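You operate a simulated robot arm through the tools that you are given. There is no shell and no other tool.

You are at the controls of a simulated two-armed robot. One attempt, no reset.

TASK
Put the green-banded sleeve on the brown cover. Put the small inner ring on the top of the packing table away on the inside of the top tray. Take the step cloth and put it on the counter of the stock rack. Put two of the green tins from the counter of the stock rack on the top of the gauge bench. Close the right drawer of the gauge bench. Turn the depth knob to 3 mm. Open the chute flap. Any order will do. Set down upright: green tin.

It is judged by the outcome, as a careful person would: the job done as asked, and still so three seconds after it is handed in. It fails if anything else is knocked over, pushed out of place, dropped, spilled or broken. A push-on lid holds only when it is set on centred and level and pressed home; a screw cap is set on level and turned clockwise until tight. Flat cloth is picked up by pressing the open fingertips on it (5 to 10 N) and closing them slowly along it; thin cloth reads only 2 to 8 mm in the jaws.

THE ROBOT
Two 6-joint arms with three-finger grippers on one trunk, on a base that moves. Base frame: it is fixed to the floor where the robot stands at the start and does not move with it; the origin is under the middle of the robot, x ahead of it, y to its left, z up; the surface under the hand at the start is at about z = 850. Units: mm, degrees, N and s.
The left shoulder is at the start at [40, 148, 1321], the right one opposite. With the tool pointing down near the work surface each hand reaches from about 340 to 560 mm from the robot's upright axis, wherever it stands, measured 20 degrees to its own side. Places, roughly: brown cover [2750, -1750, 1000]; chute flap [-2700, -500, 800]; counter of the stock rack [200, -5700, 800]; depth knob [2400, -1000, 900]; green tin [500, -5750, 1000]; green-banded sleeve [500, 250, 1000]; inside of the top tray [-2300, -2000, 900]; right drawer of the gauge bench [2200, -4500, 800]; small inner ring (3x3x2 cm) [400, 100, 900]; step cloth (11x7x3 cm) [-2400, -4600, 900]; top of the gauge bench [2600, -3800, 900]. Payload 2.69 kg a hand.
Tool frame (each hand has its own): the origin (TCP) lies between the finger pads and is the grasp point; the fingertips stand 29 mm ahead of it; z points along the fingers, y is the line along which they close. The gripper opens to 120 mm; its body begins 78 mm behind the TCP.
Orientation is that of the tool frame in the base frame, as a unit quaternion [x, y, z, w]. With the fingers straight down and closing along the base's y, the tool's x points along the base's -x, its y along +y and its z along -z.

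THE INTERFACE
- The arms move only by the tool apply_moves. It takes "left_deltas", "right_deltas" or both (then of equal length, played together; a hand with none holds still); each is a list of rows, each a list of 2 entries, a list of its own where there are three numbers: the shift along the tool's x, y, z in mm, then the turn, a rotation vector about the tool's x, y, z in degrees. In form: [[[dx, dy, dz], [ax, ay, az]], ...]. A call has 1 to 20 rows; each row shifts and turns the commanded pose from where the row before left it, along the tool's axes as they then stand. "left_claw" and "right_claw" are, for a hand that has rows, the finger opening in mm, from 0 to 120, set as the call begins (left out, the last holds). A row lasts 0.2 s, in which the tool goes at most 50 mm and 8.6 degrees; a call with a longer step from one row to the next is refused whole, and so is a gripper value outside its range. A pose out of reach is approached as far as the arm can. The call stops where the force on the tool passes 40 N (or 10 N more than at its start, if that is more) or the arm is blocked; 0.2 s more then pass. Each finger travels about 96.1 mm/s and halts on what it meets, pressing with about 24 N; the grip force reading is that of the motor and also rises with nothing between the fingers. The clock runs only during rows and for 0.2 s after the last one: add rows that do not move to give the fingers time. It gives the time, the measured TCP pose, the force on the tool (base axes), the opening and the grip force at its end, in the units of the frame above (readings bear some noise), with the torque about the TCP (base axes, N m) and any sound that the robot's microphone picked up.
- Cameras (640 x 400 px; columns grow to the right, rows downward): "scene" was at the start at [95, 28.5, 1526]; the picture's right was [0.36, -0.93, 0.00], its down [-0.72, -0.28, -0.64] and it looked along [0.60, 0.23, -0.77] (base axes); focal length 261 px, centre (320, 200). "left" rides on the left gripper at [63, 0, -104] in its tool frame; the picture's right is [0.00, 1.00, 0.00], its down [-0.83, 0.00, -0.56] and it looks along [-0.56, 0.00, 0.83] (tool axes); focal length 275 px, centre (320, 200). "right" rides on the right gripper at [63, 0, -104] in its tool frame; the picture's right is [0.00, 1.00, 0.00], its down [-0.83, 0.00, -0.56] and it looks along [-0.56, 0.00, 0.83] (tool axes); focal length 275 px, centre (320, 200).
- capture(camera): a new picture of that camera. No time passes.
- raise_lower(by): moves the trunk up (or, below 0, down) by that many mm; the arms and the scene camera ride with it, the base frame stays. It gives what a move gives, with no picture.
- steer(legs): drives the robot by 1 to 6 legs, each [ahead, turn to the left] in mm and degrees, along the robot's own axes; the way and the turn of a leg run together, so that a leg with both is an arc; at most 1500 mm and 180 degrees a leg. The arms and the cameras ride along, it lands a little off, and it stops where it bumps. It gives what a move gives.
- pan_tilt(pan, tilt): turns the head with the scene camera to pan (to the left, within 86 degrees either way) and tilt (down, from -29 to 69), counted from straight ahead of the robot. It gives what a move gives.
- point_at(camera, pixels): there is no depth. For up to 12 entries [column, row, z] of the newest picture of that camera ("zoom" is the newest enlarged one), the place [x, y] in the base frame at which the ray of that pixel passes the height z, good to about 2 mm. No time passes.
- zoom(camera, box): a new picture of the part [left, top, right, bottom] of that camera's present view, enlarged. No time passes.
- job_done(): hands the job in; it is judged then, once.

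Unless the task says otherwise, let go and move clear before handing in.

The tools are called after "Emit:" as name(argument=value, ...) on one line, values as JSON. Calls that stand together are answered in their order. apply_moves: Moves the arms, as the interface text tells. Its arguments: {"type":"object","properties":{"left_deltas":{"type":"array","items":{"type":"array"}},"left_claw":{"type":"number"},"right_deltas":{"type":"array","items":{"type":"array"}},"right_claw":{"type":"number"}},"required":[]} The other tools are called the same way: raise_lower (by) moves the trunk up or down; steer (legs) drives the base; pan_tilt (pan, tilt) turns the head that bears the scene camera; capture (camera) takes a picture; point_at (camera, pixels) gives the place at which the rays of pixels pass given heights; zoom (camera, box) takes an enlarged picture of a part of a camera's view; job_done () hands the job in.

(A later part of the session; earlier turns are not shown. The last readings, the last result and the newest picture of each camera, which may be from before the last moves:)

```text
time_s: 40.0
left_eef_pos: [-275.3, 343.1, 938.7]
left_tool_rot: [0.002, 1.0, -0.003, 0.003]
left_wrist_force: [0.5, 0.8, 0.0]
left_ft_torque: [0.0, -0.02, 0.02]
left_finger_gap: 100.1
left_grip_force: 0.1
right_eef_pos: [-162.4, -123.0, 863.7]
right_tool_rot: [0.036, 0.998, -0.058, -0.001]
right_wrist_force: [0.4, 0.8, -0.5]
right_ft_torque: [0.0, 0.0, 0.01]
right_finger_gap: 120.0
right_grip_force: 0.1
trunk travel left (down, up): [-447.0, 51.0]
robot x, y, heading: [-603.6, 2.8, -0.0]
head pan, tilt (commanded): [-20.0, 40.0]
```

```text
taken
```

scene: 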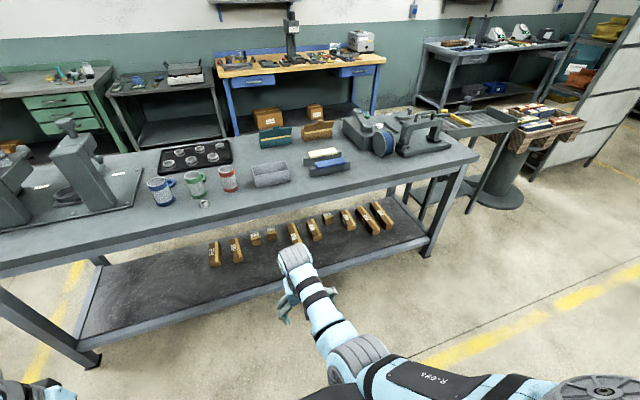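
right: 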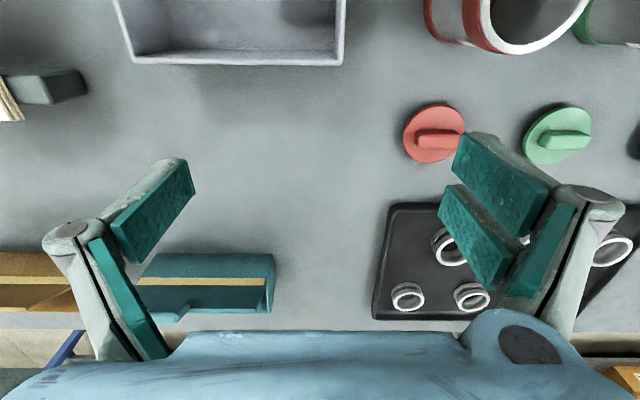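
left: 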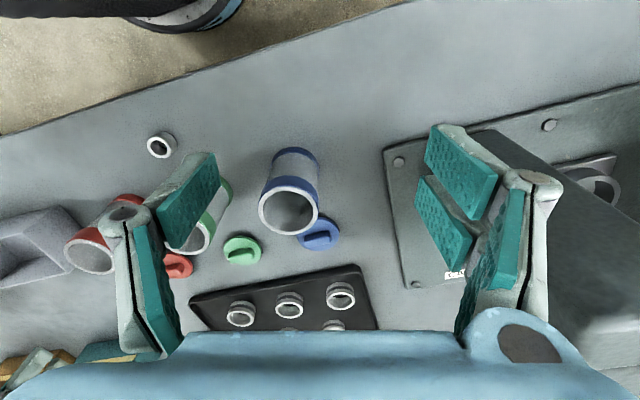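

The right arm reaches its nominal pose (423,-154,880) fine but its elbow met the chest further left. I'll bring it back, straighten it and map how high it can lift around there.

Emit:
apply_moves(right_deltas=[[[0, -35, 0], [-6.6, 0, 0]], [[0, 0, 0], [0, 0, -4]], [[0, 0, -30], [0, 0, 0]], [[0, 0, -30], [0, 0, 0]], [[0, 0, -30], [0, 0, 0]]])

Emit:
apply_moves(right_deltas=[[[0, 0, -30], [0, 0, 0]], [[0, 0, -30], [0, 0, 0]]])

Emit:
apply_moves(right_deltas=[[[-30, 0, 0], [0, 0, 0]], [[-30, 0, 0], [0, 0, 0]], [[-30, 0, 0], [0, 0, 0]]])

Emit:
apply_moves(right_deltas=[[[0, 0, -30], [0, 0, 0]], [[0, 0, -30], [0, 0, 0]], [[0, 0, -30], [0, 0, 0]]])

```text
time_s: 41.2
left_eef_pos: [-276.0, 340.3, 939.7]
left_tool_rot: [0.002, 1.0, -0.003, 0.002]
left_wrist_force: [0.2, 0.1, 0.3]
left_ft_torque: [-0.01, 0.0, 0.02]
left_finger_gap: 100.0
left_grip_force: 0.1
right_eef_pos: [-160.0, -156.9, 948.6]
right_tool_rot: [0.0, 1.0, -0.001, 0.001]
right_wrist_force: [-0.5, 0.5, 1.0]
right_ft_torque: [0.01, 0.02, 0.01]
right_finger_gap: 119.7
right_grip_force: 0.0
right hand out of reach, approached as far as the arm can: row 5
trunk travel left (down, up): [-447.0, 51.0]
robot x, y, heading: [-599.8, 3.5, -0.2]
head pan, tilt (commanded): [-20.0, 40.0]
```

```text
time_s: 41.8
left_eef_pos: [-276.9, 341.7, 939.6]
left_tool_rot: [0.003, 1.0, -0.003, 0.002]
left_wrist_force: [0.9, -0.1, -0.3]
left_ft_torque: [0.0, 0.01, 0.0]
left_finger_gap: 100.1
left_grip_force: 0.1
right_eef_pos: [-129.1, -149.8, 974.0]
right_tool_rot: [0.001, 1.0, 0.0, 0.002]
right_wrist_force: [0.7, -0.2, -1.1]
right_ft_torque: [0.0, 0.01, 0.03]
right_finger_gap: 119.9
right_grip_force: 0.0
right hand out of reach, approached as far as the arm can: row 1, 2
trunk travel left (down, up): [-447.0, 51.0]
robot x, y, heading: [-605.9, -0.1, -0.1]
head pan, tilt (commanded): [-20.0, 40.0]
```

```text
time_s: 42.6
left_eef_pos: [-275.6, 341.3, 939.2]
left_tool_rot: [0.001, 1.0, -0.003, 0.001]
left_wrist_force: [0.2, -0.4, -0.2]
left_ft_torque: [0.01, 0.0, -0.03]
left_finger_gap: 99.7
left_grip_force: 0.0
right_eef_pos: [-48.5, -150.1, 975.9]
right_tool_rot: [0.0, 1.0, 0.0, 0.002]
right_wrist_force: [-0.4, 1.3, 0.6]
right_ft_torque: [0.0, -0.01, 0.0]
right_finger_gap: 120.2
right_grip_force: 0.1
right hand out of reach, approached as far as the arm can: row 3
trunk travel left (down, up): [-447.0, 51.0]
robot x, y, heading: [-608.9, 0.2, -0.5]
head pan, tilt (commanded): [-20.0, 40.0]
```

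```text
time_s: 43.4
left_eef_pos: [-276.5, 340.7, 940.8]
left_tool_rot: [0.002, 1.0, -0.003, 0.002]
left_wrist_force: [-0.1, 0.2, -1.0]
left_ft_torque: [0.0, -0.03, 0.02]
left_finger_gap: 99.9
left_grip_force: 0.0
right_eef_pos: [-49.0, -149.3, 1068.2]
right_tool_rot: [0.001, 1.0, 0.0, 0.001]
right_wrist_force: [-0.3, 0.7, 0.4]
right_ft_torque: [0.02, 0.03, 0.02]
right_finger_gap: 120.0
right_grip_force: 0.2
trunk travel left (down, up): [-447.0, 51.0]
robot x, y, heading: [-603.2, 0.3, -0.1]
head pan, tilt (commanded): [-20.0, 40.0]
```

The right hand works well at robot-relative x≈520-556 up to z≈1068. Now I'll check how low the left hand goes in its own zone (about 45° to the left).

Emit:
apply_moves(left_deltas=[[[-10, 30, 0], [0, 0, 0]], [[-10, 30, 0], [0, 0, 0]], [[0, 0, 25], [0, 0, 0]], [[0, 0, 25], [0, 0, 0]], [[0, 0, 25], [0, 0, 0]]])

Emit:
apply_moves(left_deltas=[[[0, 0, 10], [0, 0, 0]], [[0, 0, 10], [0, 0, 0]]])

Emit:
apply_moves(left_deltas=[[[-35, 0, 0], [0, 0, 0]], [[-35, 0, 0], [0, 0, 0]], [[-35, 0, 0], [0, 0, 0]]])

```text
time_s: 44.6
left_eef_pos: [-270.2, 403.3, 934.8]
left_tool_rot: [0.002, 1.0, -0.004, 0.003]
left_wrist_force: [0.2, 0.7, -0.2]
left_ft_torque: [-0.02, 0.03, -0.04]
left_finger_gap: 99.8
left_grip_force: 0.0
left hand out of reach, approached as far as the arm can: row 3, 4, 5
right_eef_pos: [-49.2, -147.8, 1067.5]
right_tool_rot: [0.001, 1.0, -0.001, 0.001]
right_wrist_force: [-0.2, 0.2, -0.2]
right_ft_torque: [0.01, -0.03, -0.01]
right_finger_gap: 120.0
right_grip_force: 0.0
trunk travel left (down, up): [-447.0, 51.0]
robot x, y, heading: [-604.4, 2.7, -0.3]
head pan, tilt (commanded): [-20.0, 40.0]
```

```text
time_s: 45.2
left_eef_pos: [-278.8, 405.1, 932.1]
left_tool_rot: [0.001, 1.0, -0.003, 0.003]
left_wrist_force: [0.6, 0.2, -0.2]
left_ft_torque: [-0.03, -0.03, 0.0]
left_finger_gap: 100.1
left_grip_force: 0.1
left hand out of reach, approached as far as the arm can: row 1, 2
right_eef_pos: [-49.7, -148.2, 1067.8]
right_tool_rot: [0.0, 1.0, -0.001, 0.001]
right_wrist_force: [0.2, 0.9, 0.6]
right_ft_torque: [-0.01, 0.03, -0.05]
right_finger_gap: 120.1
right_grip_force: 0.0
trunk travel left (down, up): [-447.0, 51.0]
robot x, y, heading: [-605.8, 1.3, -0.3]
head pan, tilt (commanded): [-20.0, 40.0]
```

```text
time_s: 46.0
left_eef_pos: [-195.9, 397.5, 972.5]
left_tool_rot: [0.002, 1.0, -0.003, 0.003]
left_wrist_force: [0.0, -0.2, 0.6]
left_ft_torque: [0.01, 0.01, 0.01]
left_finger_gap: 99.7
left_grip_force: 0.0
left hand out of reach, approached as far as the arm can: row 1, 2, 3
right_eef_pos: [-48.6, -150.0, 1066.9]
right_tool_rot: [0.001, 1.0, 0.0, 0.001]
right_wrist_force: [1.0, -0.1, 0.6]
right_ft_torque: [0.04, -0.03, -0.01]
right_finger_gap: 120.0
right_grip_force: 0.0
trunk travel left (down, up): [-447.0, 51.0]
robot x, y, heading: [-605.9, -0.4, -0.3]
head pan, tilt (commanded): [-20.0, 40.0]
```

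The left arm can't go lower than z≈935-970 with the trunk at this height. I'll use the right arm for most work, and park the left hand high and back, out of the way.

Emit:
apply_moves(left_deltas=[[[20, 10, -40], [0, 0, 0]], [[20, 10, -40], [0, 0, 0]], [[20, 10, -40], [0, 0, 0]], [[20, 10, -40], [0, 0, 0]], [[20, 10, -40], [0, 0, 0]], [[30, 10, -30], [0, 0, 0]], [[30, 10, -30], [0, 0, 0]], [[30, 10, 0], [0, 0, 0]], [[30, 10, 0], [0, 0, 0]], [[30, 10, 0], [0, 0, 0]]], left_claw=0)

Emit:
pan_tilt(pan=60, tilt=25)

Emit:
capture(camera="scene")

```text
time_s: 48.2
left_eef_pos: [-344.6, 482.2, 1261.7]
left_tool_rot: [0.002, 1.0, -0.002, 0.002]
left_wrist_force: [-0.9, -0.8, -0.1]
left_ft_torque: [0.04, -0.01, -0.01]
left_finger_gap: 0.3
left_grip_force: 23.7
left hand out of reach, approached as far as the arm can: row 6, 7, 8, 9, 10
right_eef_pos: [-48.4, -148.4, 1067.1]
right_tool_rot: [0.0, 1.0, -0.001, 0.001]
right_wrist_force: [0.8, -0.1, 0.1]
right_ft_torque: [-0.01, 0.01, 0.01]
right_finger_gap: 119.8
right_grip_force: 0.1
trunk travel left (down, up): [-447.0, 51.0]
robot x, y, heading: [-606.8, -1.4, -0.2]
head pan, tilt (commanded): [-20.0, 40.0]
```

```text
time_s: 49.7
left_eef_pos: [-345.2, 481.2, 1260.7]
left_tool_rot: [0.002, 1.0, -0.003, 0.002]
left_wrist_force: [-0.3, 0.9, -0.7]
left_ft_torque: [0.0, 0.01, 0.04]
left_finger_gap: 0.0
left_grip_force: 24.4
right_eef_pos: [-48.6, -148.8, 1066.8]
right_tool_rot: [0.002, 1.0, 0.0, 0.002]
right_wrist_force: [-0.1, -0.8, 0.2]
right_ft_torque: [-0.01, 0.0, -0.01]
right_finger_gap: 120.1
right_grip_force: 0.1
trunk travel left (down, up): [-447.0, 51.0]
robot x, y, heading: [-604.9, 0.2, -0.4]
head pan, tilt (commanded): [60.0, 25.0]
```

```text
taken
```

scene: 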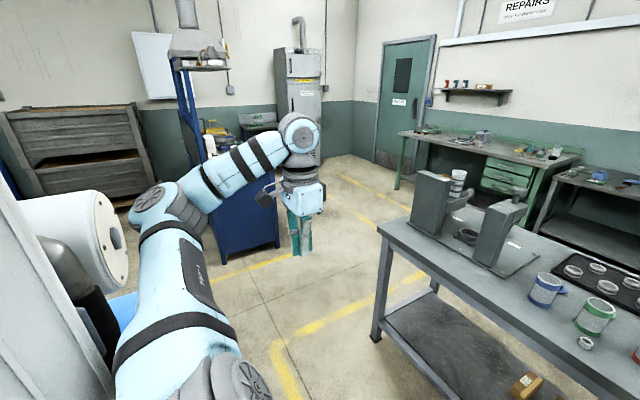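

The left hand is now up at robot-relative (260,482,1261). Something white and blue shows close at the left edge, so I'll look further left before turning anywhere.

Emit:
pan_tilt(pan=86, tilt=30)

Emit:
capture(camera="scene")

Emit:
pan_tilt(pan=-86, tilt=30)

Emit:
capture(camera="scene")

```text
time_s: 50.6
left_eef_pos: [-344.1, 482.2, 1260.6]
left_tool_rot: [0.002, 1.0, -0.002, 0.002]
left_wrist_force: [-0.1, -0.2, 0.1]
left_ft_torque: [0.0, -0.04, 0.01]
left_finger_gap: 0.0
left_grip_force: 23.4
right_eef_pos: [-48.4, -149.5, 1067.1]
right_tool_rot: [0.001, 1.0, -0.002, 0.001]
right_wrist_force: [-0.3, 0.7, 0.7]
right_ft_torque: [0.0, 0.0, 0.05]
right_finger_gap: 120.1
right_grip_force: 0.0
trunk travel left (down, up): [-447.0, 51.0]
robot x, y, heading: [-604.3, -0.7, 0.0]
head pan, tilt (commanded): [85.9, 30.0]
```

```text
taken
```

scene: 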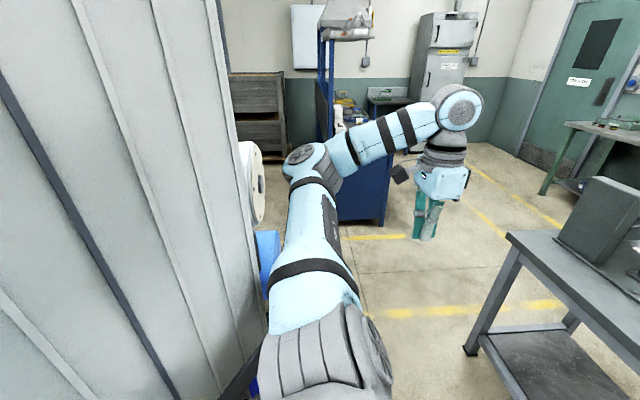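

```text
time_s: 53.2
left_eef_pos: [-344.7, 481.9, 1261.0]
left_tool_rot: [0.001, 1.0, -0.003, 0.002]
left_wrist_force: [0.2, 0.6, 0.5]
left_ft_torque: [0.0, 0.02, -0.02]
left_finger_gap: 0.1
left_grip_force: 24.1
right_eef_pos: [-48.9, -149.1, 1067.7]
right_tool_rot: [0.001, 1.0, -0.001, 0.001]
right_wrist_force: [0.4, 1.1, 0.2]
right_ft_torque: [0.02, -0.04, -0.03]
right_finger_gap: 120.2
right_grip_force: 0.1
trunk travel left (down, up): [-447.0, 51.0]
robot x, y, heading: [-605.3, -2.7, 0.2]
head pan, tilt (commanded): [-85.9, 30.0]
```

```text
taken
```

scene: 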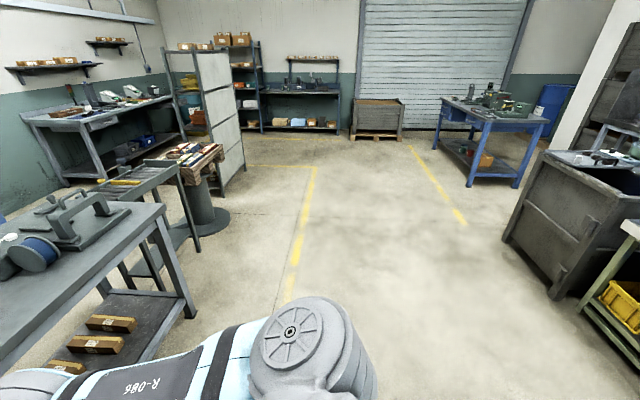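

There's a corrugated partition close behind-left, so no further backing. The right side is open. I'll drive forward to about (-47,47) and turn to heading 30°, which puts the green sleeve in the right hand's zone with the left arm swinging away from the press.

Emit:
steer(legs=[[0, 4.6], [555, 0], [0, 25.4]])

Emit:
capture(camera="right")

Emit:
pan_tilt(pan=-10, tilt=50)

Emit:
capture(camera="scene")

```text
time_s: 58.1
left_eef_pos: [-67.2, 592.0, 1262.0]
left_tool_rot: [-0.256, 0.967, -0.001, 0.002]
left_wrist_force: [0.1, -0.2, -0.7]
left_ft_torque: [0.0, -0.01, -0.03]
left_finger_gap: 0.1
left_grip_force: 24.5
right_eef_pos: [502.6, 192.7, 1067.7]
right_tool_rot: [-0.258, 0.966, 0.0, 0.001]
right_wrist_force: [0.1, -0.2, -0.2]
right_ft_torque: [0.01, 0.03, 0.01]
right_finger_gap: 120.1
right_grip_force: 0.0
trunk travel left (down, up): [-447.0, 51.0]
robot x, y, heading: [-54.5, 43.2, 29.8]
head pan, tilt (commanded): [-85.9, 30.0]
```

```text
taken
```

right: 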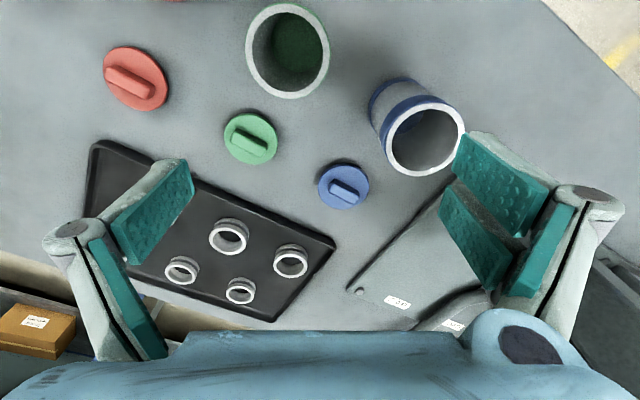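

```text
time_s: 59.6
left_eef_pos: [-68.4, 592.6, 1261.1]
left_tool_rot: [-0.257, 0.966, -0.002, 0.002]
left_wrist_force: [-0.8, -0.2, 0.3]
left_ft_torque: [-0.03, 0.01, 0.03]
left_finger_gap: 0.0
left_grip_force: 24.2
right_eef_pos: [501.7, 193.9, 1067.5]
right_tool_rot: [-0.257, 0.966, -0.001, 0.001]
right_wrist_force: [0.0, -0.2, -0.7]
right_ft_torque: [-0.02, 0.04, 0.02]
right_finger_gap: 120.0
right_grip_force: 0.1
trunk travel left (down, up): [-447.0, 51.0]
robot x, y, heading: [-51.6, 46.2, 29.5]
head pan, tilt (commanded): [-10.0, 50.0]
```

```text
taken
```

scene: 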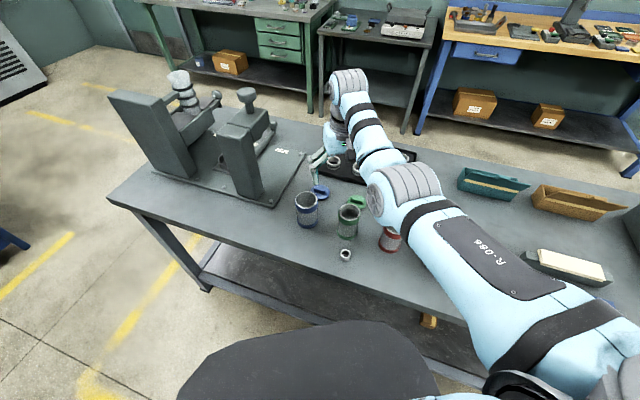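

The right camera shows the green sleeve's open top centred near (288,50). I'll get its precise position at rim height from this view and the scene view.

Emit:
point_at(camera="right", pixels=[[288, 50, 940], [288, 50, 950], [288, 50, 960], [247, 45, 950], [330, 55, 950], [287, 5, 950], [290, 97, 950]])

Emit:
point_at(camera="scene", pixels=[[349, 211, 940], [349, 211, 950], [349, 211, 960], [344, 254, 870]])

Emit:
zoom(camera="scene", box=[280, 160, 440, 280])

```text
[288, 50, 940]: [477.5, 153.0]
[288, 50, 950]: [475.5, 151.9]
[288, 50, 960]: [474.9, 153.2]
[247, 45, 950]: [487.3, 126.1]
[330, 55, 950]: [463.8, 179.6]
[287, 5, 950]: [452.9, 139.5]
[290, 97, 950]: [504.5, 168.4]
```

```text
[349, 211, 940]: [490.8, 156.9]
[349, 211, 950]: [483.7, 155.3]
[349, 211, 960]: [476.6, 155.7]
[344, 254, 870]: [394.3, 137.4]
```

```text
3.33 times, centred on (360, 220) of scene
```

zoom: 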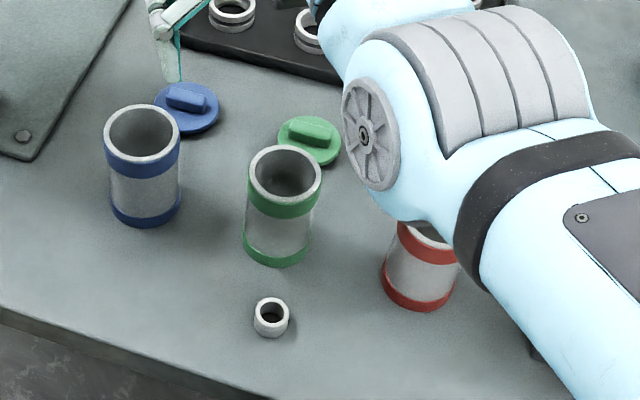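

The sleeve is about 59 mm across, centred at about (477,154) with its rim near z≈952. I'll bring the right hand over it and down to z≈1000 with 100 mm opening, then check alignment.

Emit:
apply_moves(right_deltas=[[[10, -21, 30], [0, 0, 0]], [[15, 0, 20], [0, 0, 0]], [[16, 0, 17], [0, 0, 0]], [[0, 0, 0], [0, 0, 0]]], right_claw=100)

Emit:
capture(camera="right")

Emit:
capture(camera="scene")

```text
time_s: 60.6
left_eef_pos: [-68.3, 592.7, 1261.5]
left_tool_rot: [-0.257, 0.966, -0.002, 0.002]
left_wrist_force: [-0.2, -0.1, 0.1]
left_ft_torque: [-0.04, 0.0, 0.0]
left_finger_gap: 0.0
left_grip_force: 24.3
right_eef_pos: [477.2, 158.5, 997.8]
right_tool_rot: [-0.257, 0.966, -0.001, 0.001]
right_wrist_force: [0.4, 0.7, 0.0]
right_ft_torque: [0.04, -0.02, -0.02]
right_finger_gap: 99.9
right_grip_force: 0.1
trunk travel left (down, up): [-447.0, 51.0]
robot x, y, heading: [-57.1, 44.3, 29.6]
head pan, tilt (commanded): [-10.0, 50.0]
```

```text
taken
```

right: 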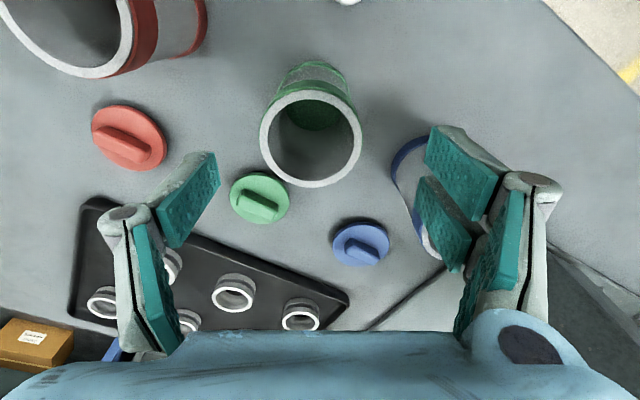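

```text
taken
```

scene: 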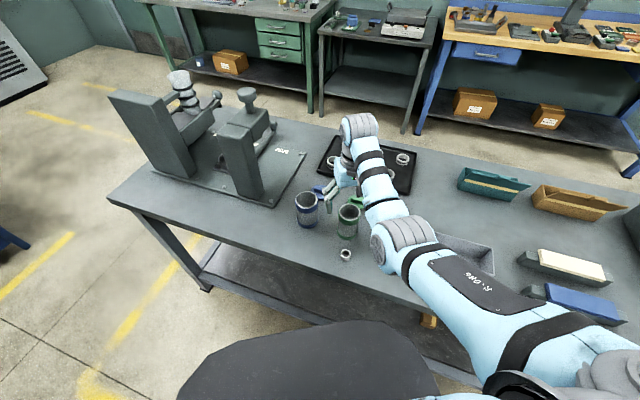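

The rim appears centred at (311,138) in the right camera; I'll compute its base position at rim height to fine-tune.

Emit:
point_at(camera="right", pixels=[[311, 138, 945], [311, 138, 952], [311, 138, 960], [262, 132, 952], [361, 138, 952], [310, 88, 952], [313, 186, 952]])

```text
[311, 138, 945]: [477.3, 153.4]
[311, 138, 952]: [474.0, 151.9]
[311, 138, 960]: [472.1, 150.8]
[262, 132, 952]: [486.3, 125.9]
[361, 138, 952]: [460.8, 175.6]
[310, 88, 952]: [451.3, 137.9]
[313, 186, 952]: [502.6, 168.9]
```

The rim centre is about (475.5,152.5), so I'll shift about 6 mm and descend to z≈915, then close on the sleeve.

Emit:
apply_moves(right_deltas=[[[4.5, -4.4, 0], [0, 0, 0]], [[0, 0, 22], [0, 0, 0]], [[0, 0, 22], [0, 0, 0]], [[0, 0, 20], [0, 0, 0]], [[0, 0, 18], [0, 0, 0]]])

Emit:
capture(camera="right")

```text
time_s: 61.8
left_eef_pos: [-68.1, 592.4, 1262.1]
left_tool_rot: [-0.256, 0.967, -0.002, 0.003]
left_wrist_force: [0.6, 0.0, -0.8]
left_ft_torque: [0.04, 0.01, 0.02]
left_finger_gap: 0.1
left_grip_force: 24.2
right_eef_pos: [475.0, 149.5, 917.2]
right_tool_rot: [-0.257, 0.966, 0.0, 0.001]
right_wrist_force: [-0.4, -0.1, -0.1]
right_ft_torque: [-0.01, 0.03, -0.01]
right_finger_gap: 99.9
right_grip_force: 0.0
trunk travel left (down, up): [-447.0, 51.0]
robot x, y, heading: [-53.6, 46.6, 29.5]
head pan, tilt (commanded): [-10.0, 50.0]
```

```text
taken
```

right: 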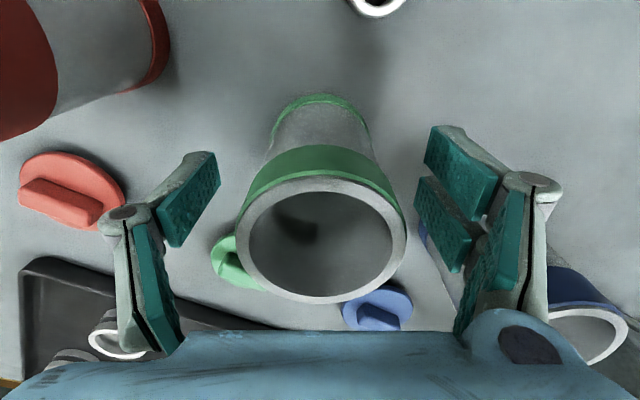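

The sleeve is centred between the pads (column ≈321). Closing the right gripper.

Emit:
apply_moves(right_deltas=[[[0, 0, 0], [0, 0, 0]], [[0, 0, 0], [0, 0, 0]], [[0, 0, 0], [0, 0, 0]], [[0, 0, 0], [0, 0, 0]]], right_claw=30)

Emit:
capture(camera="right")

```text
time_s: 62.8
left_eef_pos: [-68.9, 592.7, 1261.5]
left_tool_rot: [-0.256, 0.967, -0.002, 0.002]
left_wrist_force: [0.8, -0.6, 0.2]
left_ft_torque: [0.03, -0.02, -0.01]
left_finger_gap: 0.0
left_grip_force: 24.3
right_eef_pos: [474.8, 149.6, 917.1]
right_tool_rot: [-0.257, 0.966, -0.001, 0.002]
right_wrist_force: [-0.7, 0.3, 0.2]
right_ft_torque: [-0.04, -0.01, -0.01]
right_finger_gap: 58.4
right_grip_force: 23.8
trunk travel left (down, up): [-447.0, 51.0]
robot x, y, heading: [-54.5, 44.9, 29.7]
head pan, tilt (commanded): [-10.0, 50.0]
```

```text
taken
```

right: 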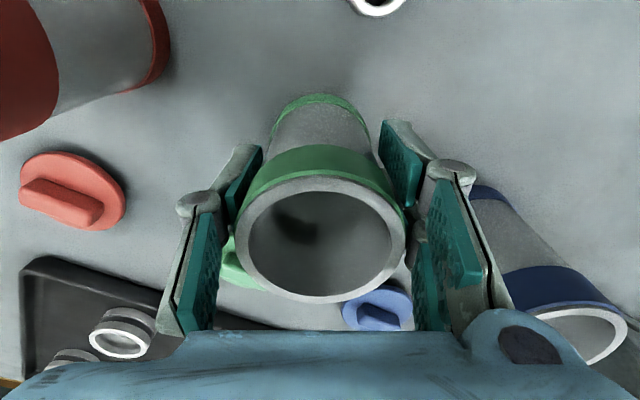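

Gripped at 58.4 mm. I'll lift straight up and then up-and-outward to z≈1065, checking the hold.

Emit:
apply_moves(right_deltas=[[[0, 0, -10], [0, 0, 0]], [[0, 0, -20], [0, 0, 0]], [[0, 0, -25], [0, 0, 0]], [[0, 0, -25], [0, 0, 0]], [[-14, 0, -20], [0, 0, 0]], [[-14, 0, -25], [0, 0, 0]], [[-14, 0, -25], [0, 0, 0]]])

Emit:
capture(camera="right")

Emit:
capture(camera="scene")

```text
time_s: 64.4
left_eef_pos: [-69.1, 593.3, 1261.7]
left_tool_rot: [-0.256, 0.967, -0.002, 0.003]
left_wrist_force: [-0.5, -0.7, -0.1]
left_ft_torque: [-0.01, 0.02, -0.01]
left_finger_gap: 0.0
left_grip_force: 23.9
right_eef_pos: [511.1, 172.5, 1067.4]
right_tool_rot: [-0.257, 0.966, -0.001, 0.002]
right_wrist_force: [0.5, -0.4, -1.7]
right_ft_torque: [-0.01, 0.02, 0.01]
right_finger_gap: 58.6
right_grip_force: 24.5
trunk travel left (down, up): [-447.0, 51.0]
robot x, y, heading: [-56.0, 48.9, 29.5]
head pan, tilt (commanded): [-10.0, 50.0]
```

```text
taken
```

right: 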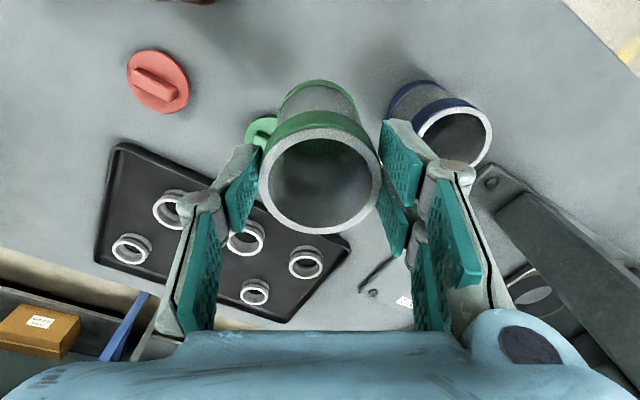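

```text
taken
```

scene: 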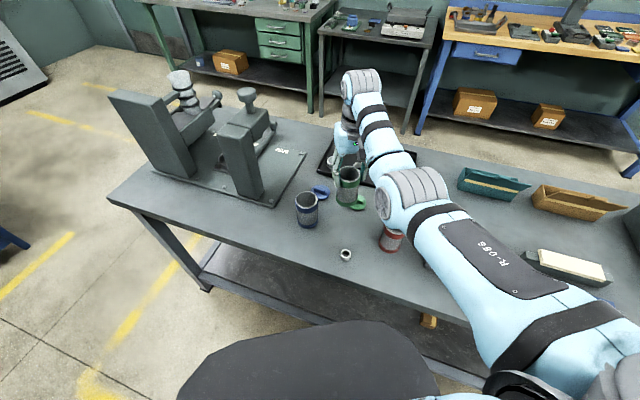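

The rim in the right camera has moved from row ~238 to ~182 and looks smaller, so the sleeve may have slid down in the grip. I'll zoom in to check right away.

Emit:
zoom(camera="scene", box=[280, 60, 440, 270])

Emit:
point_at(camera="right", pixels=[[320, 182, 1060], [320, 182, 1100], [260, 175, 1060], [382, 175, 1060], [260, 175, 1100], [382, 175, 1100]])

```text
1.90 times, centred on (360, 165) of scene
```

zoom: 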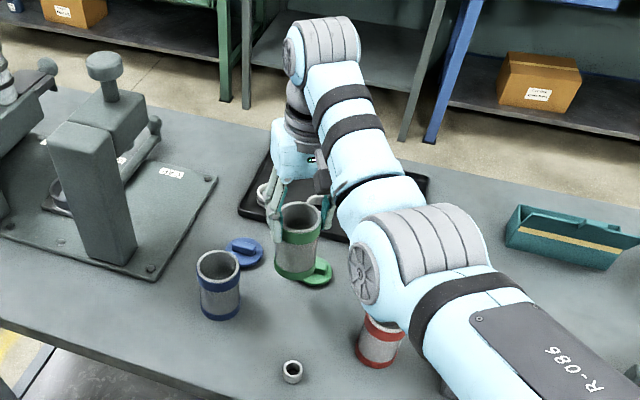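

```text
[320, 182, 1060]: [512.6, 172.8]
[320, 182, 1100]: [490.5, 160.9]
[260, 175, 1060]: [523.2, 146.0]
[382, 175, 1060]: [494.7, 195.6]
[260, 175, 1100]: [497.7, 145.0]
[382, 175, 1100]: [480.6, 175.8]
```

The rim is now at about z≈1060, roughly level with the TCP, so it did slide about 45 mm. I'll bring it back over its own spot and lower until it rests on the table, then regrip lower down.

Emit:
apply_moves(right_deltas=[[[14, 0, 20], [0, 0, 0]], [[14, 0, 20], [0, 0, 0]], [[14, 0, 20], [0, 0, 0]]])

Emit:
capture(camera="right")

```text
time_s: 65.2
left_eef_pos: [-68.7, 592.7, 1260.3]
left_tool_rot: [-0.257, 0.966, -0.002, 0.002]
left_wrist_force: [0.0, -0.1, 0.5]
left_ft_torque: [-0.03, 0.02, -0.01]
left_finger_gap: 0.0
left_grip_force: 23.9
right_eef_pos: [477.2, 150.4, 1007.7]
right_tool_rot: [-0.257, 0.966, 0.0, 0.001]
right_wrist_force: [-0.3, -1.0, 0.0]
right_ft_torque: [0.04, 0.0, -0.01]
right_finger_gap: 58.7
right_grip_force: 23.9
trunk travel left (down, up): [-447.0, 51.0]
robot x, y, heading: [-54.4, 50.5, 29.7]
head pan, tilt (commanded): [-10.0, 50.0]
```

```text
taken
```

right: 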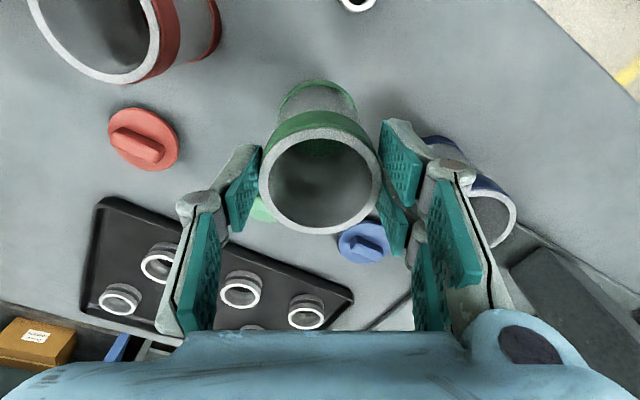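

The rim stays at row ~183, so it is not slipping any more. I'll lower gently to the table until contact.

Emit:
apply_moves(right_deltas=[[[0, 0, 15], [0, 0, 0]], [[0, 0, 15], [0, 0, 0]], [[0, 0, 8], [0, 0, 0]], [[0, 0, 4], [0, 0, 0]], [[0, 0, 3], [0, 0, 0]], [[0, 0, 3], [0, 0, 0]]])

Emit:
capture(camera="right")

Emit:
zoom(camera="scene", box=[280, 130, 440, 270])

```text
time_s: 66.6
left_eef_pos: [-71.2, 592.8, 1261.0]
left_tool_rot: [-0.257, 0.966, -0.002, 0.002]
left_wrist_force: [-0.9, 0.2, -0.6]
left_ft_torque: [-0.02, 0.02, -0.02]
left_finger_gap: 0.0
left_grip_force: 24.3
right_eef_pos: [476.1, 149.5, 960.3]
right_tool_rot: [-0.257, 0.967, 0.0, 0.003]
right_wrist_force: [2.3, 1.0, 7.6]
right_ft_torque: [0.3, -0.13, -0.08]
right_finger_gap: 58.7
right_grip_force: 23.9
trunk travel left (down, up): [-447.0, 51.0]
robot x, y, heading: [-54.8, 45.0, 29.8]
head pan, tilt (commanded): [-10.0, 50.0]
```

```text
taken
```

right: 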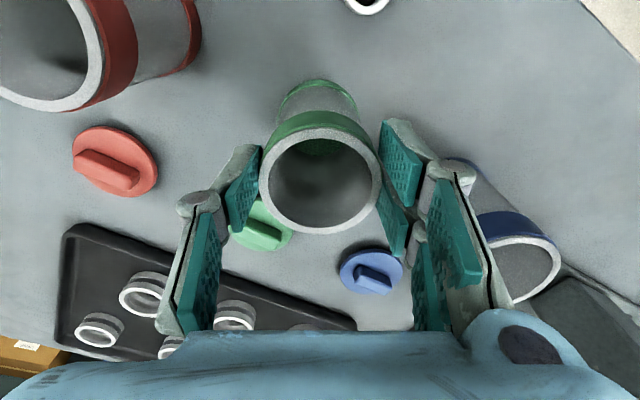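

```text
2.86 times, centred on (360, 200) of scene
```

zoom: 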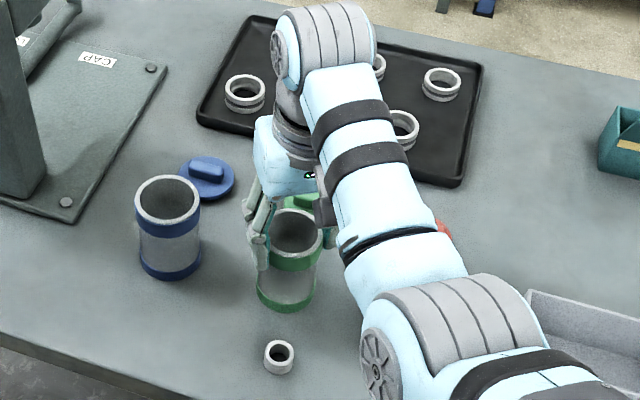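

It rests upright on the table again (7.6 N contact). I'll open slightly, go 16 mm lower so the fingertip pads hold the upper part, regrip, and test with a small slow lift.

Emit:
apply_moves(right_deltas=[[[0, 0, 0], [0, 0, 0]], [[0, 0, 0], [0, 0, 0]], [[0, 0, 8], [0, 0, 0]], [[0, 0, 8], [0, 0, 0]]], right_claw=80)

Emit:
apply_moves(right_deltas=[[[0, 0, 0], [0, 0, 0]], [[0, 0, 0], [0, 0, 0]], [[0, 0, 0], [0, 0, 0]], [[0, 0, 0], [0, 0, 0]], [[0, 0, 0], [0, 0, 0]]], right_claw=30)

Emit:
capture(camera="right")

```text
time_s: 67.6
left_eef_pos: [-68.5, 593.9, 1261.6]
left_tool_rot: [-0.257, 0.967, -0.002, 0.003]
left_wrist_force: [0.1, 0.5, 0.3]
left_ft_torque: [-0.04, 0.0, -0.02]
left_finger_gap: 0.1
left_grip_force: 24.1
right_eef_pos: [476.7, 148.9, 944.2]
right_tool_rot: [-0.259, 0.966, 0.001, 0.0]
right_wrist_force: [0.4, 0.6, -0.6]
right_ft_torque: [0.01, 0.02, 0.02]
right_finger_gap: 80.0
right_grip_force: 0.0
trunk travel left (down, up): [-447.0, 51.0]
robot x, y, heading: [-54.7, 46.3, 29.7]
head pan, tilt (commanded): [-10.0, 50.0]
```

```text
time_s: 68.8
left_eef_pos: [-70.0, 592.6, 1261.9]
left_tool_rot: [-0.257, 0.967, -0.002, 0.003]
left_wrist_force: [0.1, 0.3, -0.4]
left_ft_torque: [-0.02, -0.01, -0.03]
left_finger_gap: 0.0
left_grip_force: 24.0
right_eef_pos: [477.1, 148.9, 943.6]
right_tool_rot: [-0.256, 0.967, -0.001, 0.001]
right_wrist_force: [0.2, 0.0, -0.4]
right_ft_torque: [0.01, -0.02, 0.03]
right_finger_gap: 58.5
right_grip_force: 24.3
trunk travel left (down, up): [-447.0, 51.0]
robot x, y, heading: [-55.7, 48.1, 29.8]
head pan, tilt (commanded): [-10.0, 50.0]
```

```text
taken
```

right: 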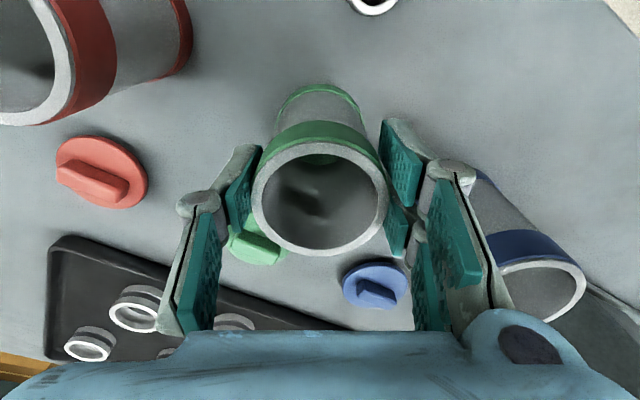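

Gripped at 58.5 mm with the rim at row ~198. Now a slow 25 mm test lift.

Emit:
apply_moves(right_deltas=[[[0, 0, -5], [0, 0, 0]], [[0, 0, -5], [0, 0, 0]], [[0, 0, -5], [0, 0, 0]], [[0, 0, -5], [0, 0, 0]], [[0, 0, -5], [0, 0, 0]]])

Emit:
capture(camera="right")

```text
time_s: 70.0
left_eef_pos: [-69.3, 593.7, 1261.4]
left_tool_rot: [-0.257, 0.967, -0.002, 0.002]
left_wrist_force: [0.3, -0.2, 0.2]
left_ft_torque: [0.0, 0.02, 0.0]
left_finger_gap: 0.0
left_grip_force: 24.1
right_eef_pos: [475.6, 147.4, 967.8]
right_tool_rot: [-0.257, 0.967, 0.0, 0.002]
right_wrist_force: [-0.1, -0.7, -0.2]
right_ft_torque: [0.01, -0.01, 0.01]
right_finger_gap: 58.2
right_grip_force: 24.2
trunk travel left (down, up): [-447.0, 51.0]
robot x, y, heading: [-55.6, 49.5, 29.9]
head pan, tilt (commanded): [-10.0, 50.0]
```

```text
taken
```

right: 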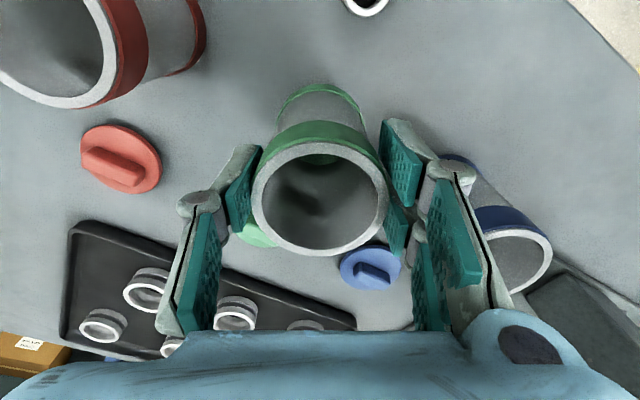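

No slip: rim still at row ~198. I'll continue the lift slowly and then go up and out to carrying height.

Emit:
apply_moves(right_deltas=[[[0, 0, -10], [0, 0, 0]], [[0, 0, -10], [0, 0, 0]], [[0, 0, -10], [0, 0, 0]], [[-4, 0, -10], [0, 0, 0]], [[-7, 0, -10], [0, 0, 0]], [[-7, 0, -10], [0, 0, 0]], [[-7, 0, -10], [0, 0, 0]], [[-7, 0, -10], [0, 0, 0]], [[-7, 0, -10], [0, 0, 0]]])

Emit:
capture(camera="right")

```text
time_s: 72.0
left_eef_pos: [-67.6, 593.7, 1260.8]
left_tool_rot: [-0.256, 0.967, -0.002, 0.002]
left_wrist_force: [0.9, -0.2, -0.7]
left_ft_torque: [0.01, -0.02, 0.02]
left_finger_gap: 0.0
left_grip_force: 23.7
right_eef_pos: [510.9, 169.3, 1060.3]
right_tool_rot: [-0.257, 0.966, -0.001, 0.001]
right_wrist_force: [0.1, 0.2, -1.2]
right_ft_torque: [0.02, 0.04, 0.02]
right_finger_gap: 58.4
right_grip_force: 24.3
trunk travel left (down, up): [-447.0, 51.0]
robot x, y, heading: [-53.2, 50.5, 29.7]
head pan, tilt (commanded): [-10.0, 50.0]
```

```text
taken
```

right: 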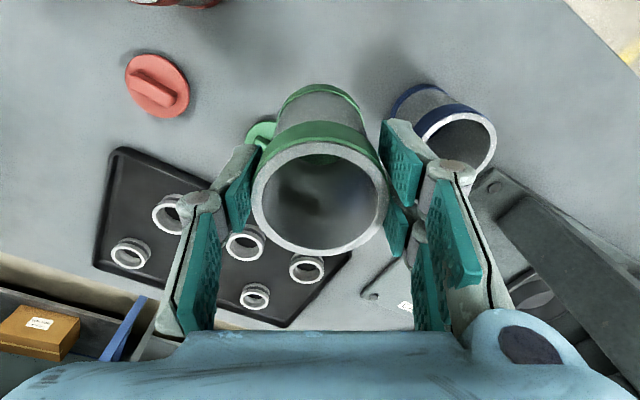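

The sleeve is held firmly (rim unchanged at row ~198). Now I'll look toward the right side to plan the route round the packing table to the blue bench.

Emit:
steer(legs=[[-250, 0], [0, -75]])

Emit:
pan_tilt(pan=0, tilt=20)

Emit:
capture(camera="scene")

Emit:
capture(camera="right")

```text
time_s: 77.1
left_eef_pos: [255.5, 75.0, 1261.3]
left_tool_rot: [0.389, 0.921, -0.003, 0.0]
left_wrist_force: [-0.2, -0.8, -0.4]
left_ft_torque: [-0.01, 0.0, 0.0]
left_finger_gap: 0.0
left_grip_force: 23.7
right_eef_pos: [-7.3, -592.7, 1059.8]
right_tool_rot: [0.387, 0.922, -0.001, 0.0]
right_wrist_force: [0.0, 0.0, -0.9]
right_ft_torque: [-0.03, 0.0, -0.02]
right_finger_gap: 58.7
right_grip_force: 24.2
trunk travel left (down, up): [-447.0, 51.0]
robot x, y, heading: [-270.8, -78.9, -45.7]
head pan, tilt (commanded): [-10.0, 50.0]
```

```text
time_s: 78.1
left_eef_pos: [254.4, 74.9, 1260.0]
left_tool_rot: [0.388, 0.922, -0.003, 0.001]
left_wrist_force: [0.1, 0.3, -0.3]
left_ft_torque: [-0.01, 0.03, 0.03]
left_finger_gap: 0.1
left_grip_force: 24.4
right_eef_pos: [-8.3, -593.7, 1059.8]
right_tool_rot: [0.386, 0.922, 0.0, 0.0]
right_wrist_force: [0.7, -0.3, -1.4]
right_ft_torque: [0.01, 0.04, 0.01]
right_finger_gap: 58.3
right_grip_force: 24.2
trunk travel left (down, up): [-447.0, 51.0]
robot x, y, heading: [-267.4, -79.1, -45.7]
head pan, tilt (commanded): [0.0, 20.0]
```

```text
taken
```

scene: 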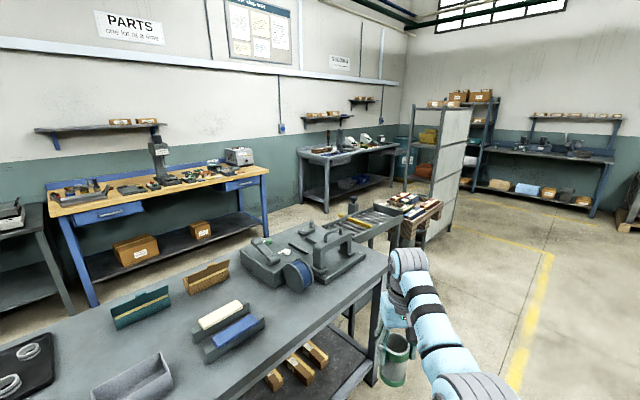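

```text
taken
```

right: 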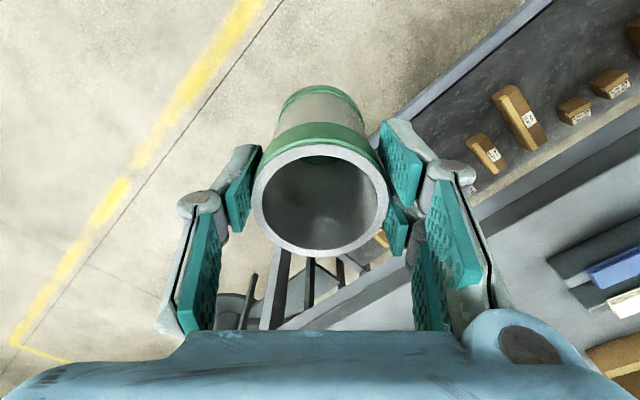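

The sleeve is secure. I'll measure floor positions of the obstacles in this view to plan the drive.

Emit:
point_at(camera="scene", pixels=[[270, 232, 0], [302, 205, 0], [327, 213, 0], [392, 180, 0], [424, 248, 0], [452, 230, 0], [270, 171, 900], [97, 305, 0], [58, 203, 900], [365, 270, 850], [545, 250, 0], [470, 185, 0]])

Emit:
zoom(camera="scene", box=[140, 110, 340, 260])

Emit:
zoom(camera="scene", box=[300, 80, 500, 260])

```text
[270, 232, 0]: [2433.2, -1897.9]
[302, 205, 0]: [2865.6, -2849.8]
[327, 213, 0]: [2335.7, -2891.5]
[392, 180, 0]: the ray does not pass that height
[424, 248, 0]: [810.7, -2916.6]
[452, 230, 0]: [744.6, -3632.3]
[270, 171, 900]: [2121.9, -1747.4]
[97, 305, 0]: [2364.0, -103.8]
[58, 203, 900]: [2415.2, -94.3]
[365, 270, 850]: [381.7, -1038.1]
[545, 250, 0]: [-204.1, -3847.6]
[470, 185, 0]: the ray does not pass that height
```

```text
2.67 times, centred on (240, 185) of scene
```

zoom: 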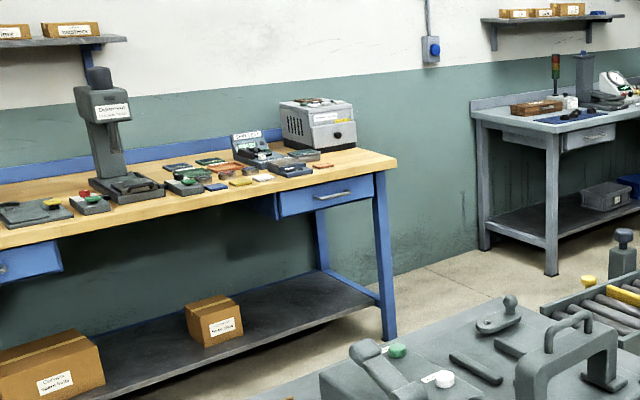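

```text
2.22 times, centred on (400, 170) of scene
```

zoom: 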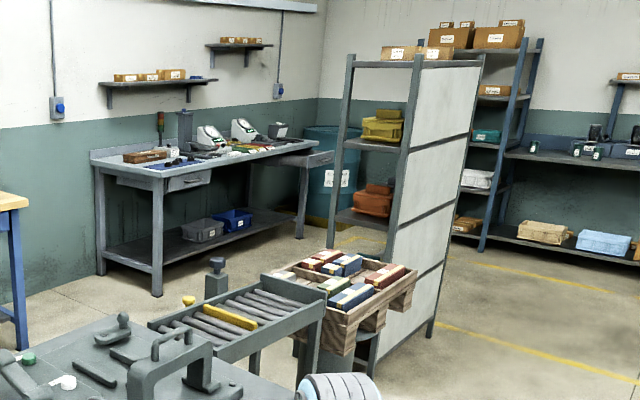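

The gap between the blue bench (right end y≈-1900) and the gauge bench (left end y≈-2850) is about 950 mm wide. I'll look straight down to judge the size of my own base before entering it.

Emit:
pan_tilt(pan=0, tilt=69)

Emit:
capture(camera="scene")

Emit:
pan_tilt(pan=-86, tilt=60)

Emit:
capture(camera="scene")

```text
time_s: 79.2
left_eef_pos: [254.3, 73.7, 1260.5]
left_tool_rot: [0.387, 0.922, -0.003, 0.0]
left_wrist_force: [-0.9, 0.3, -0.7]
left_ft_torque: [0.02, -0.01, -0.02]
left_finger_gap: 0.1
left_grip_force: 23.8
right_eef_pos: [-8.7, -592.8, 1060.3]
right_tool_rot: [0.387, 0.922, -0.002, 0.0]
right_wrist_force: [-0.1, 0.5, 0.1]
right_ft_torque: [-0.01, 0.0, 0.0]
right_finger_gap: 58.7
right_grip_force: 23.6
trunk travel left (down, up): [-447.0, 51.0]
robot x, y, heading: [-271.3, -78.4, -45.5]
head pan, tilt (commanded): [0.0, 68.8]
```

```text
taken
```

scene: 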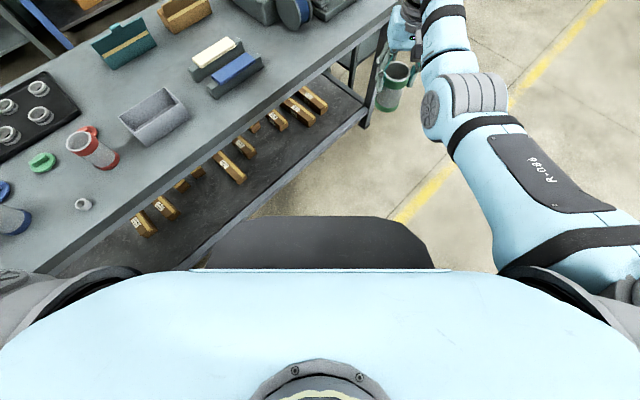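

```text
time_s: 80.8
left_eef_pos: [254.2, 74.5, 1261.3]
left_tool_rot: [0.388, 0.922, -0.003, 0.001]
left_wrist_force: [-0.3, -0.3, 0.2]
left_ft_torque: [-0.02, -0.01, -0.03]
left_finger_gap: 0.1
left_grip_force: 24.6
right_eef_pos: [-8.5, -594.1, 1059.3]
right_tool_rot: [0.387, 0.922, -0.001, 0.0]
right_wrist_force: [-0.2, 0.3, -0.9]
right_ft_torque: [0.0, -0.01, -0.01]
right_finger_gap: 58.3
right_grip_force: 23.7
trunk travel left (down, up): [-447.0, 51.0]
robot x, y, heading: [-271.1, -79.7, -45.5]
head pan, tilt (commanded): [-85.9, 60.0]
```

```text
taken
```

scene: 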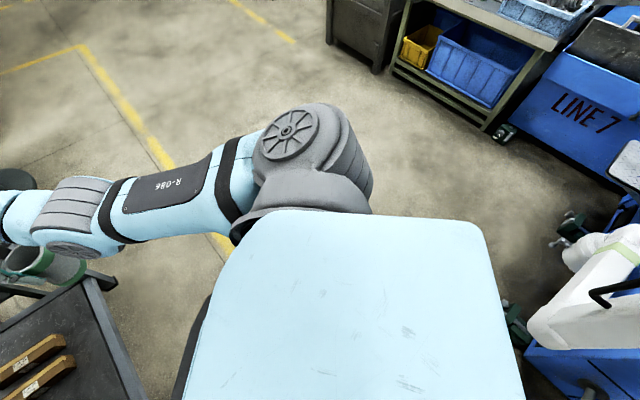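

The base looks roughly 350 mm in half-width, so the gap is usable. The left way round the packing table has the wider corridors; I'll turn to heading 0 and look left to check for the partition and cabinet.

Emit:
steer(legs=[[0, 45]])

Emit:
pan_tilt(pan=86, tilt=25)

Emit:
capture(camera="scene")

```text
time_s: 83.3
left_eef_pos: [-7.3, 400.6, 1261.1]
left_tool_rot: [0.005, 1.0, -0.002, 0.002]
left_wrist_force: [-0.4, 0.2, 0.1]
left_ft_torque: [0.03, 0.0, -0.01]
left_finger_gap: 0.2
left_grip_force: 24.0
right_eef_pos: [278.2, -257.6, 1059.2]
right_tool_rot: [0.003, 1.0, 0.0, 0.001]
right_wrist_force: [0.5, 0.5, -1.6]
right_ft_torque: [-0.04, -0.01, -0.03]
right_finger_gap: 58.1
right_grip_force: 23.8
trunk travel left (down, up): [-447.0, 51.0]
robot x, y, heading: [-273.1, -77.9, -0.4]
head pan, tilt (commanded): [-85.9, 60.0]
```

```text
time_s: 85.9
left_eef_pos: [-8.7, 400.9, 1260.6]
left_tool_rot: [0.004, 1.0, -0.003, 0.001]
left_wrist_force: [0.4, -0.9, -1.0]
left_ft_torque: [-0.01, 0.01, 0.0]
left_finger_gap: 0.0
left_grip_force: 24.3
right_eef_pos: [279.3, -256.1, 1059.1]
right_tool_rot: [0.003, 1.0, -0.001, 0.0]
right_wrist_force: [0.2, 0.1, -0.9]
right_ft_torque: [0.0, 0.02, 0.01]
right_finger_gap: 58.4
right_grip_force: 24.4
trunk travel left (down, up): [-447.0, 51.0]
robot x, y, heading: [-267.9, -76.4, -0.4]
head pan, tilt (commanded): [85.9, 25.0]
```

```text
taken
```

scene: 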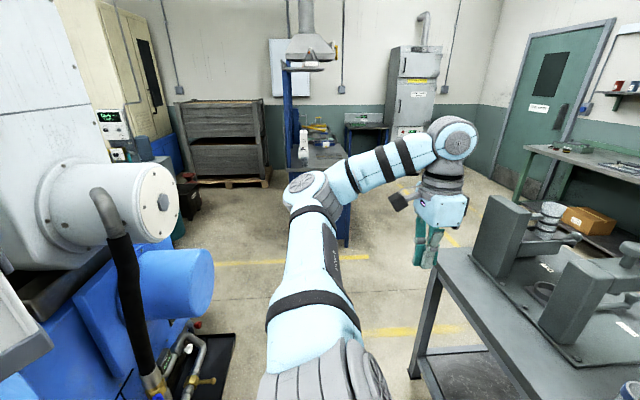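

The left side has a moulding machine close by, so that way is tight for the left arm. I'll check the gap on the right between the crate and the white-panelled rack.

Emit:
pan_tilt(pan=-65, tilt=20)

Emit:
capture(camera="scene")

Emit:
zoom(camera="scene", box=[180, 100, 440, 280])

```text
time_s: 88.2
left_eef_pos: [-8.8, 402.0, 1261.5]
left_tool_rot: [0.005, 1.0, -0.003, 0.002]
left_wrist_force: [-0.1, 0.3, -0.4]
left_ft_torque: [0.0, -0.04, 0.02]
left_finger_gap: 0.1
left_grip_force: 24.0
right_eef_pos: [279.1, -255.5, 1060.4]
right_tool_rot: [0.004, 1.0, -0.001, 0.001]
right_wrist_force: [0.7, 0.0, -1.2]
right_ft_torque: [0.03, 0.0, 0.0]
right_finger_gap: 58.2
right_grip_force: 24.3
trunk travel left (down, up): [-447.0, 51.0]
robot x, y, heading: [-270.9, -77.4, -0.1]
head pan, tilt (commanded): [-65.0, 20.0]
```

```text
taken
```

scene: 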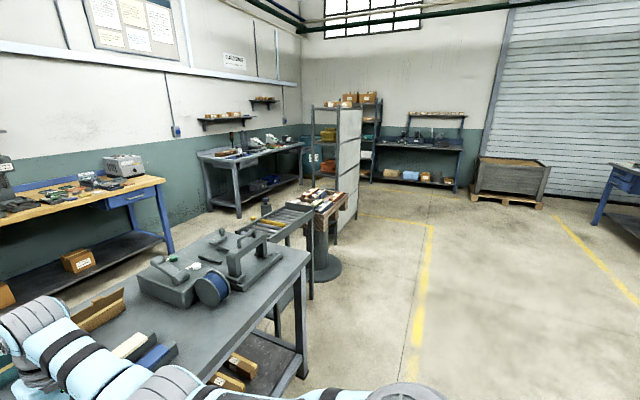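

```text
2.22 times, centred on (310, 190) of scene
```

zoom: 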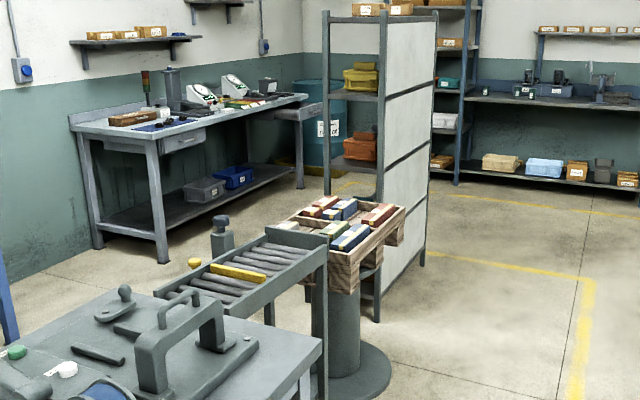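

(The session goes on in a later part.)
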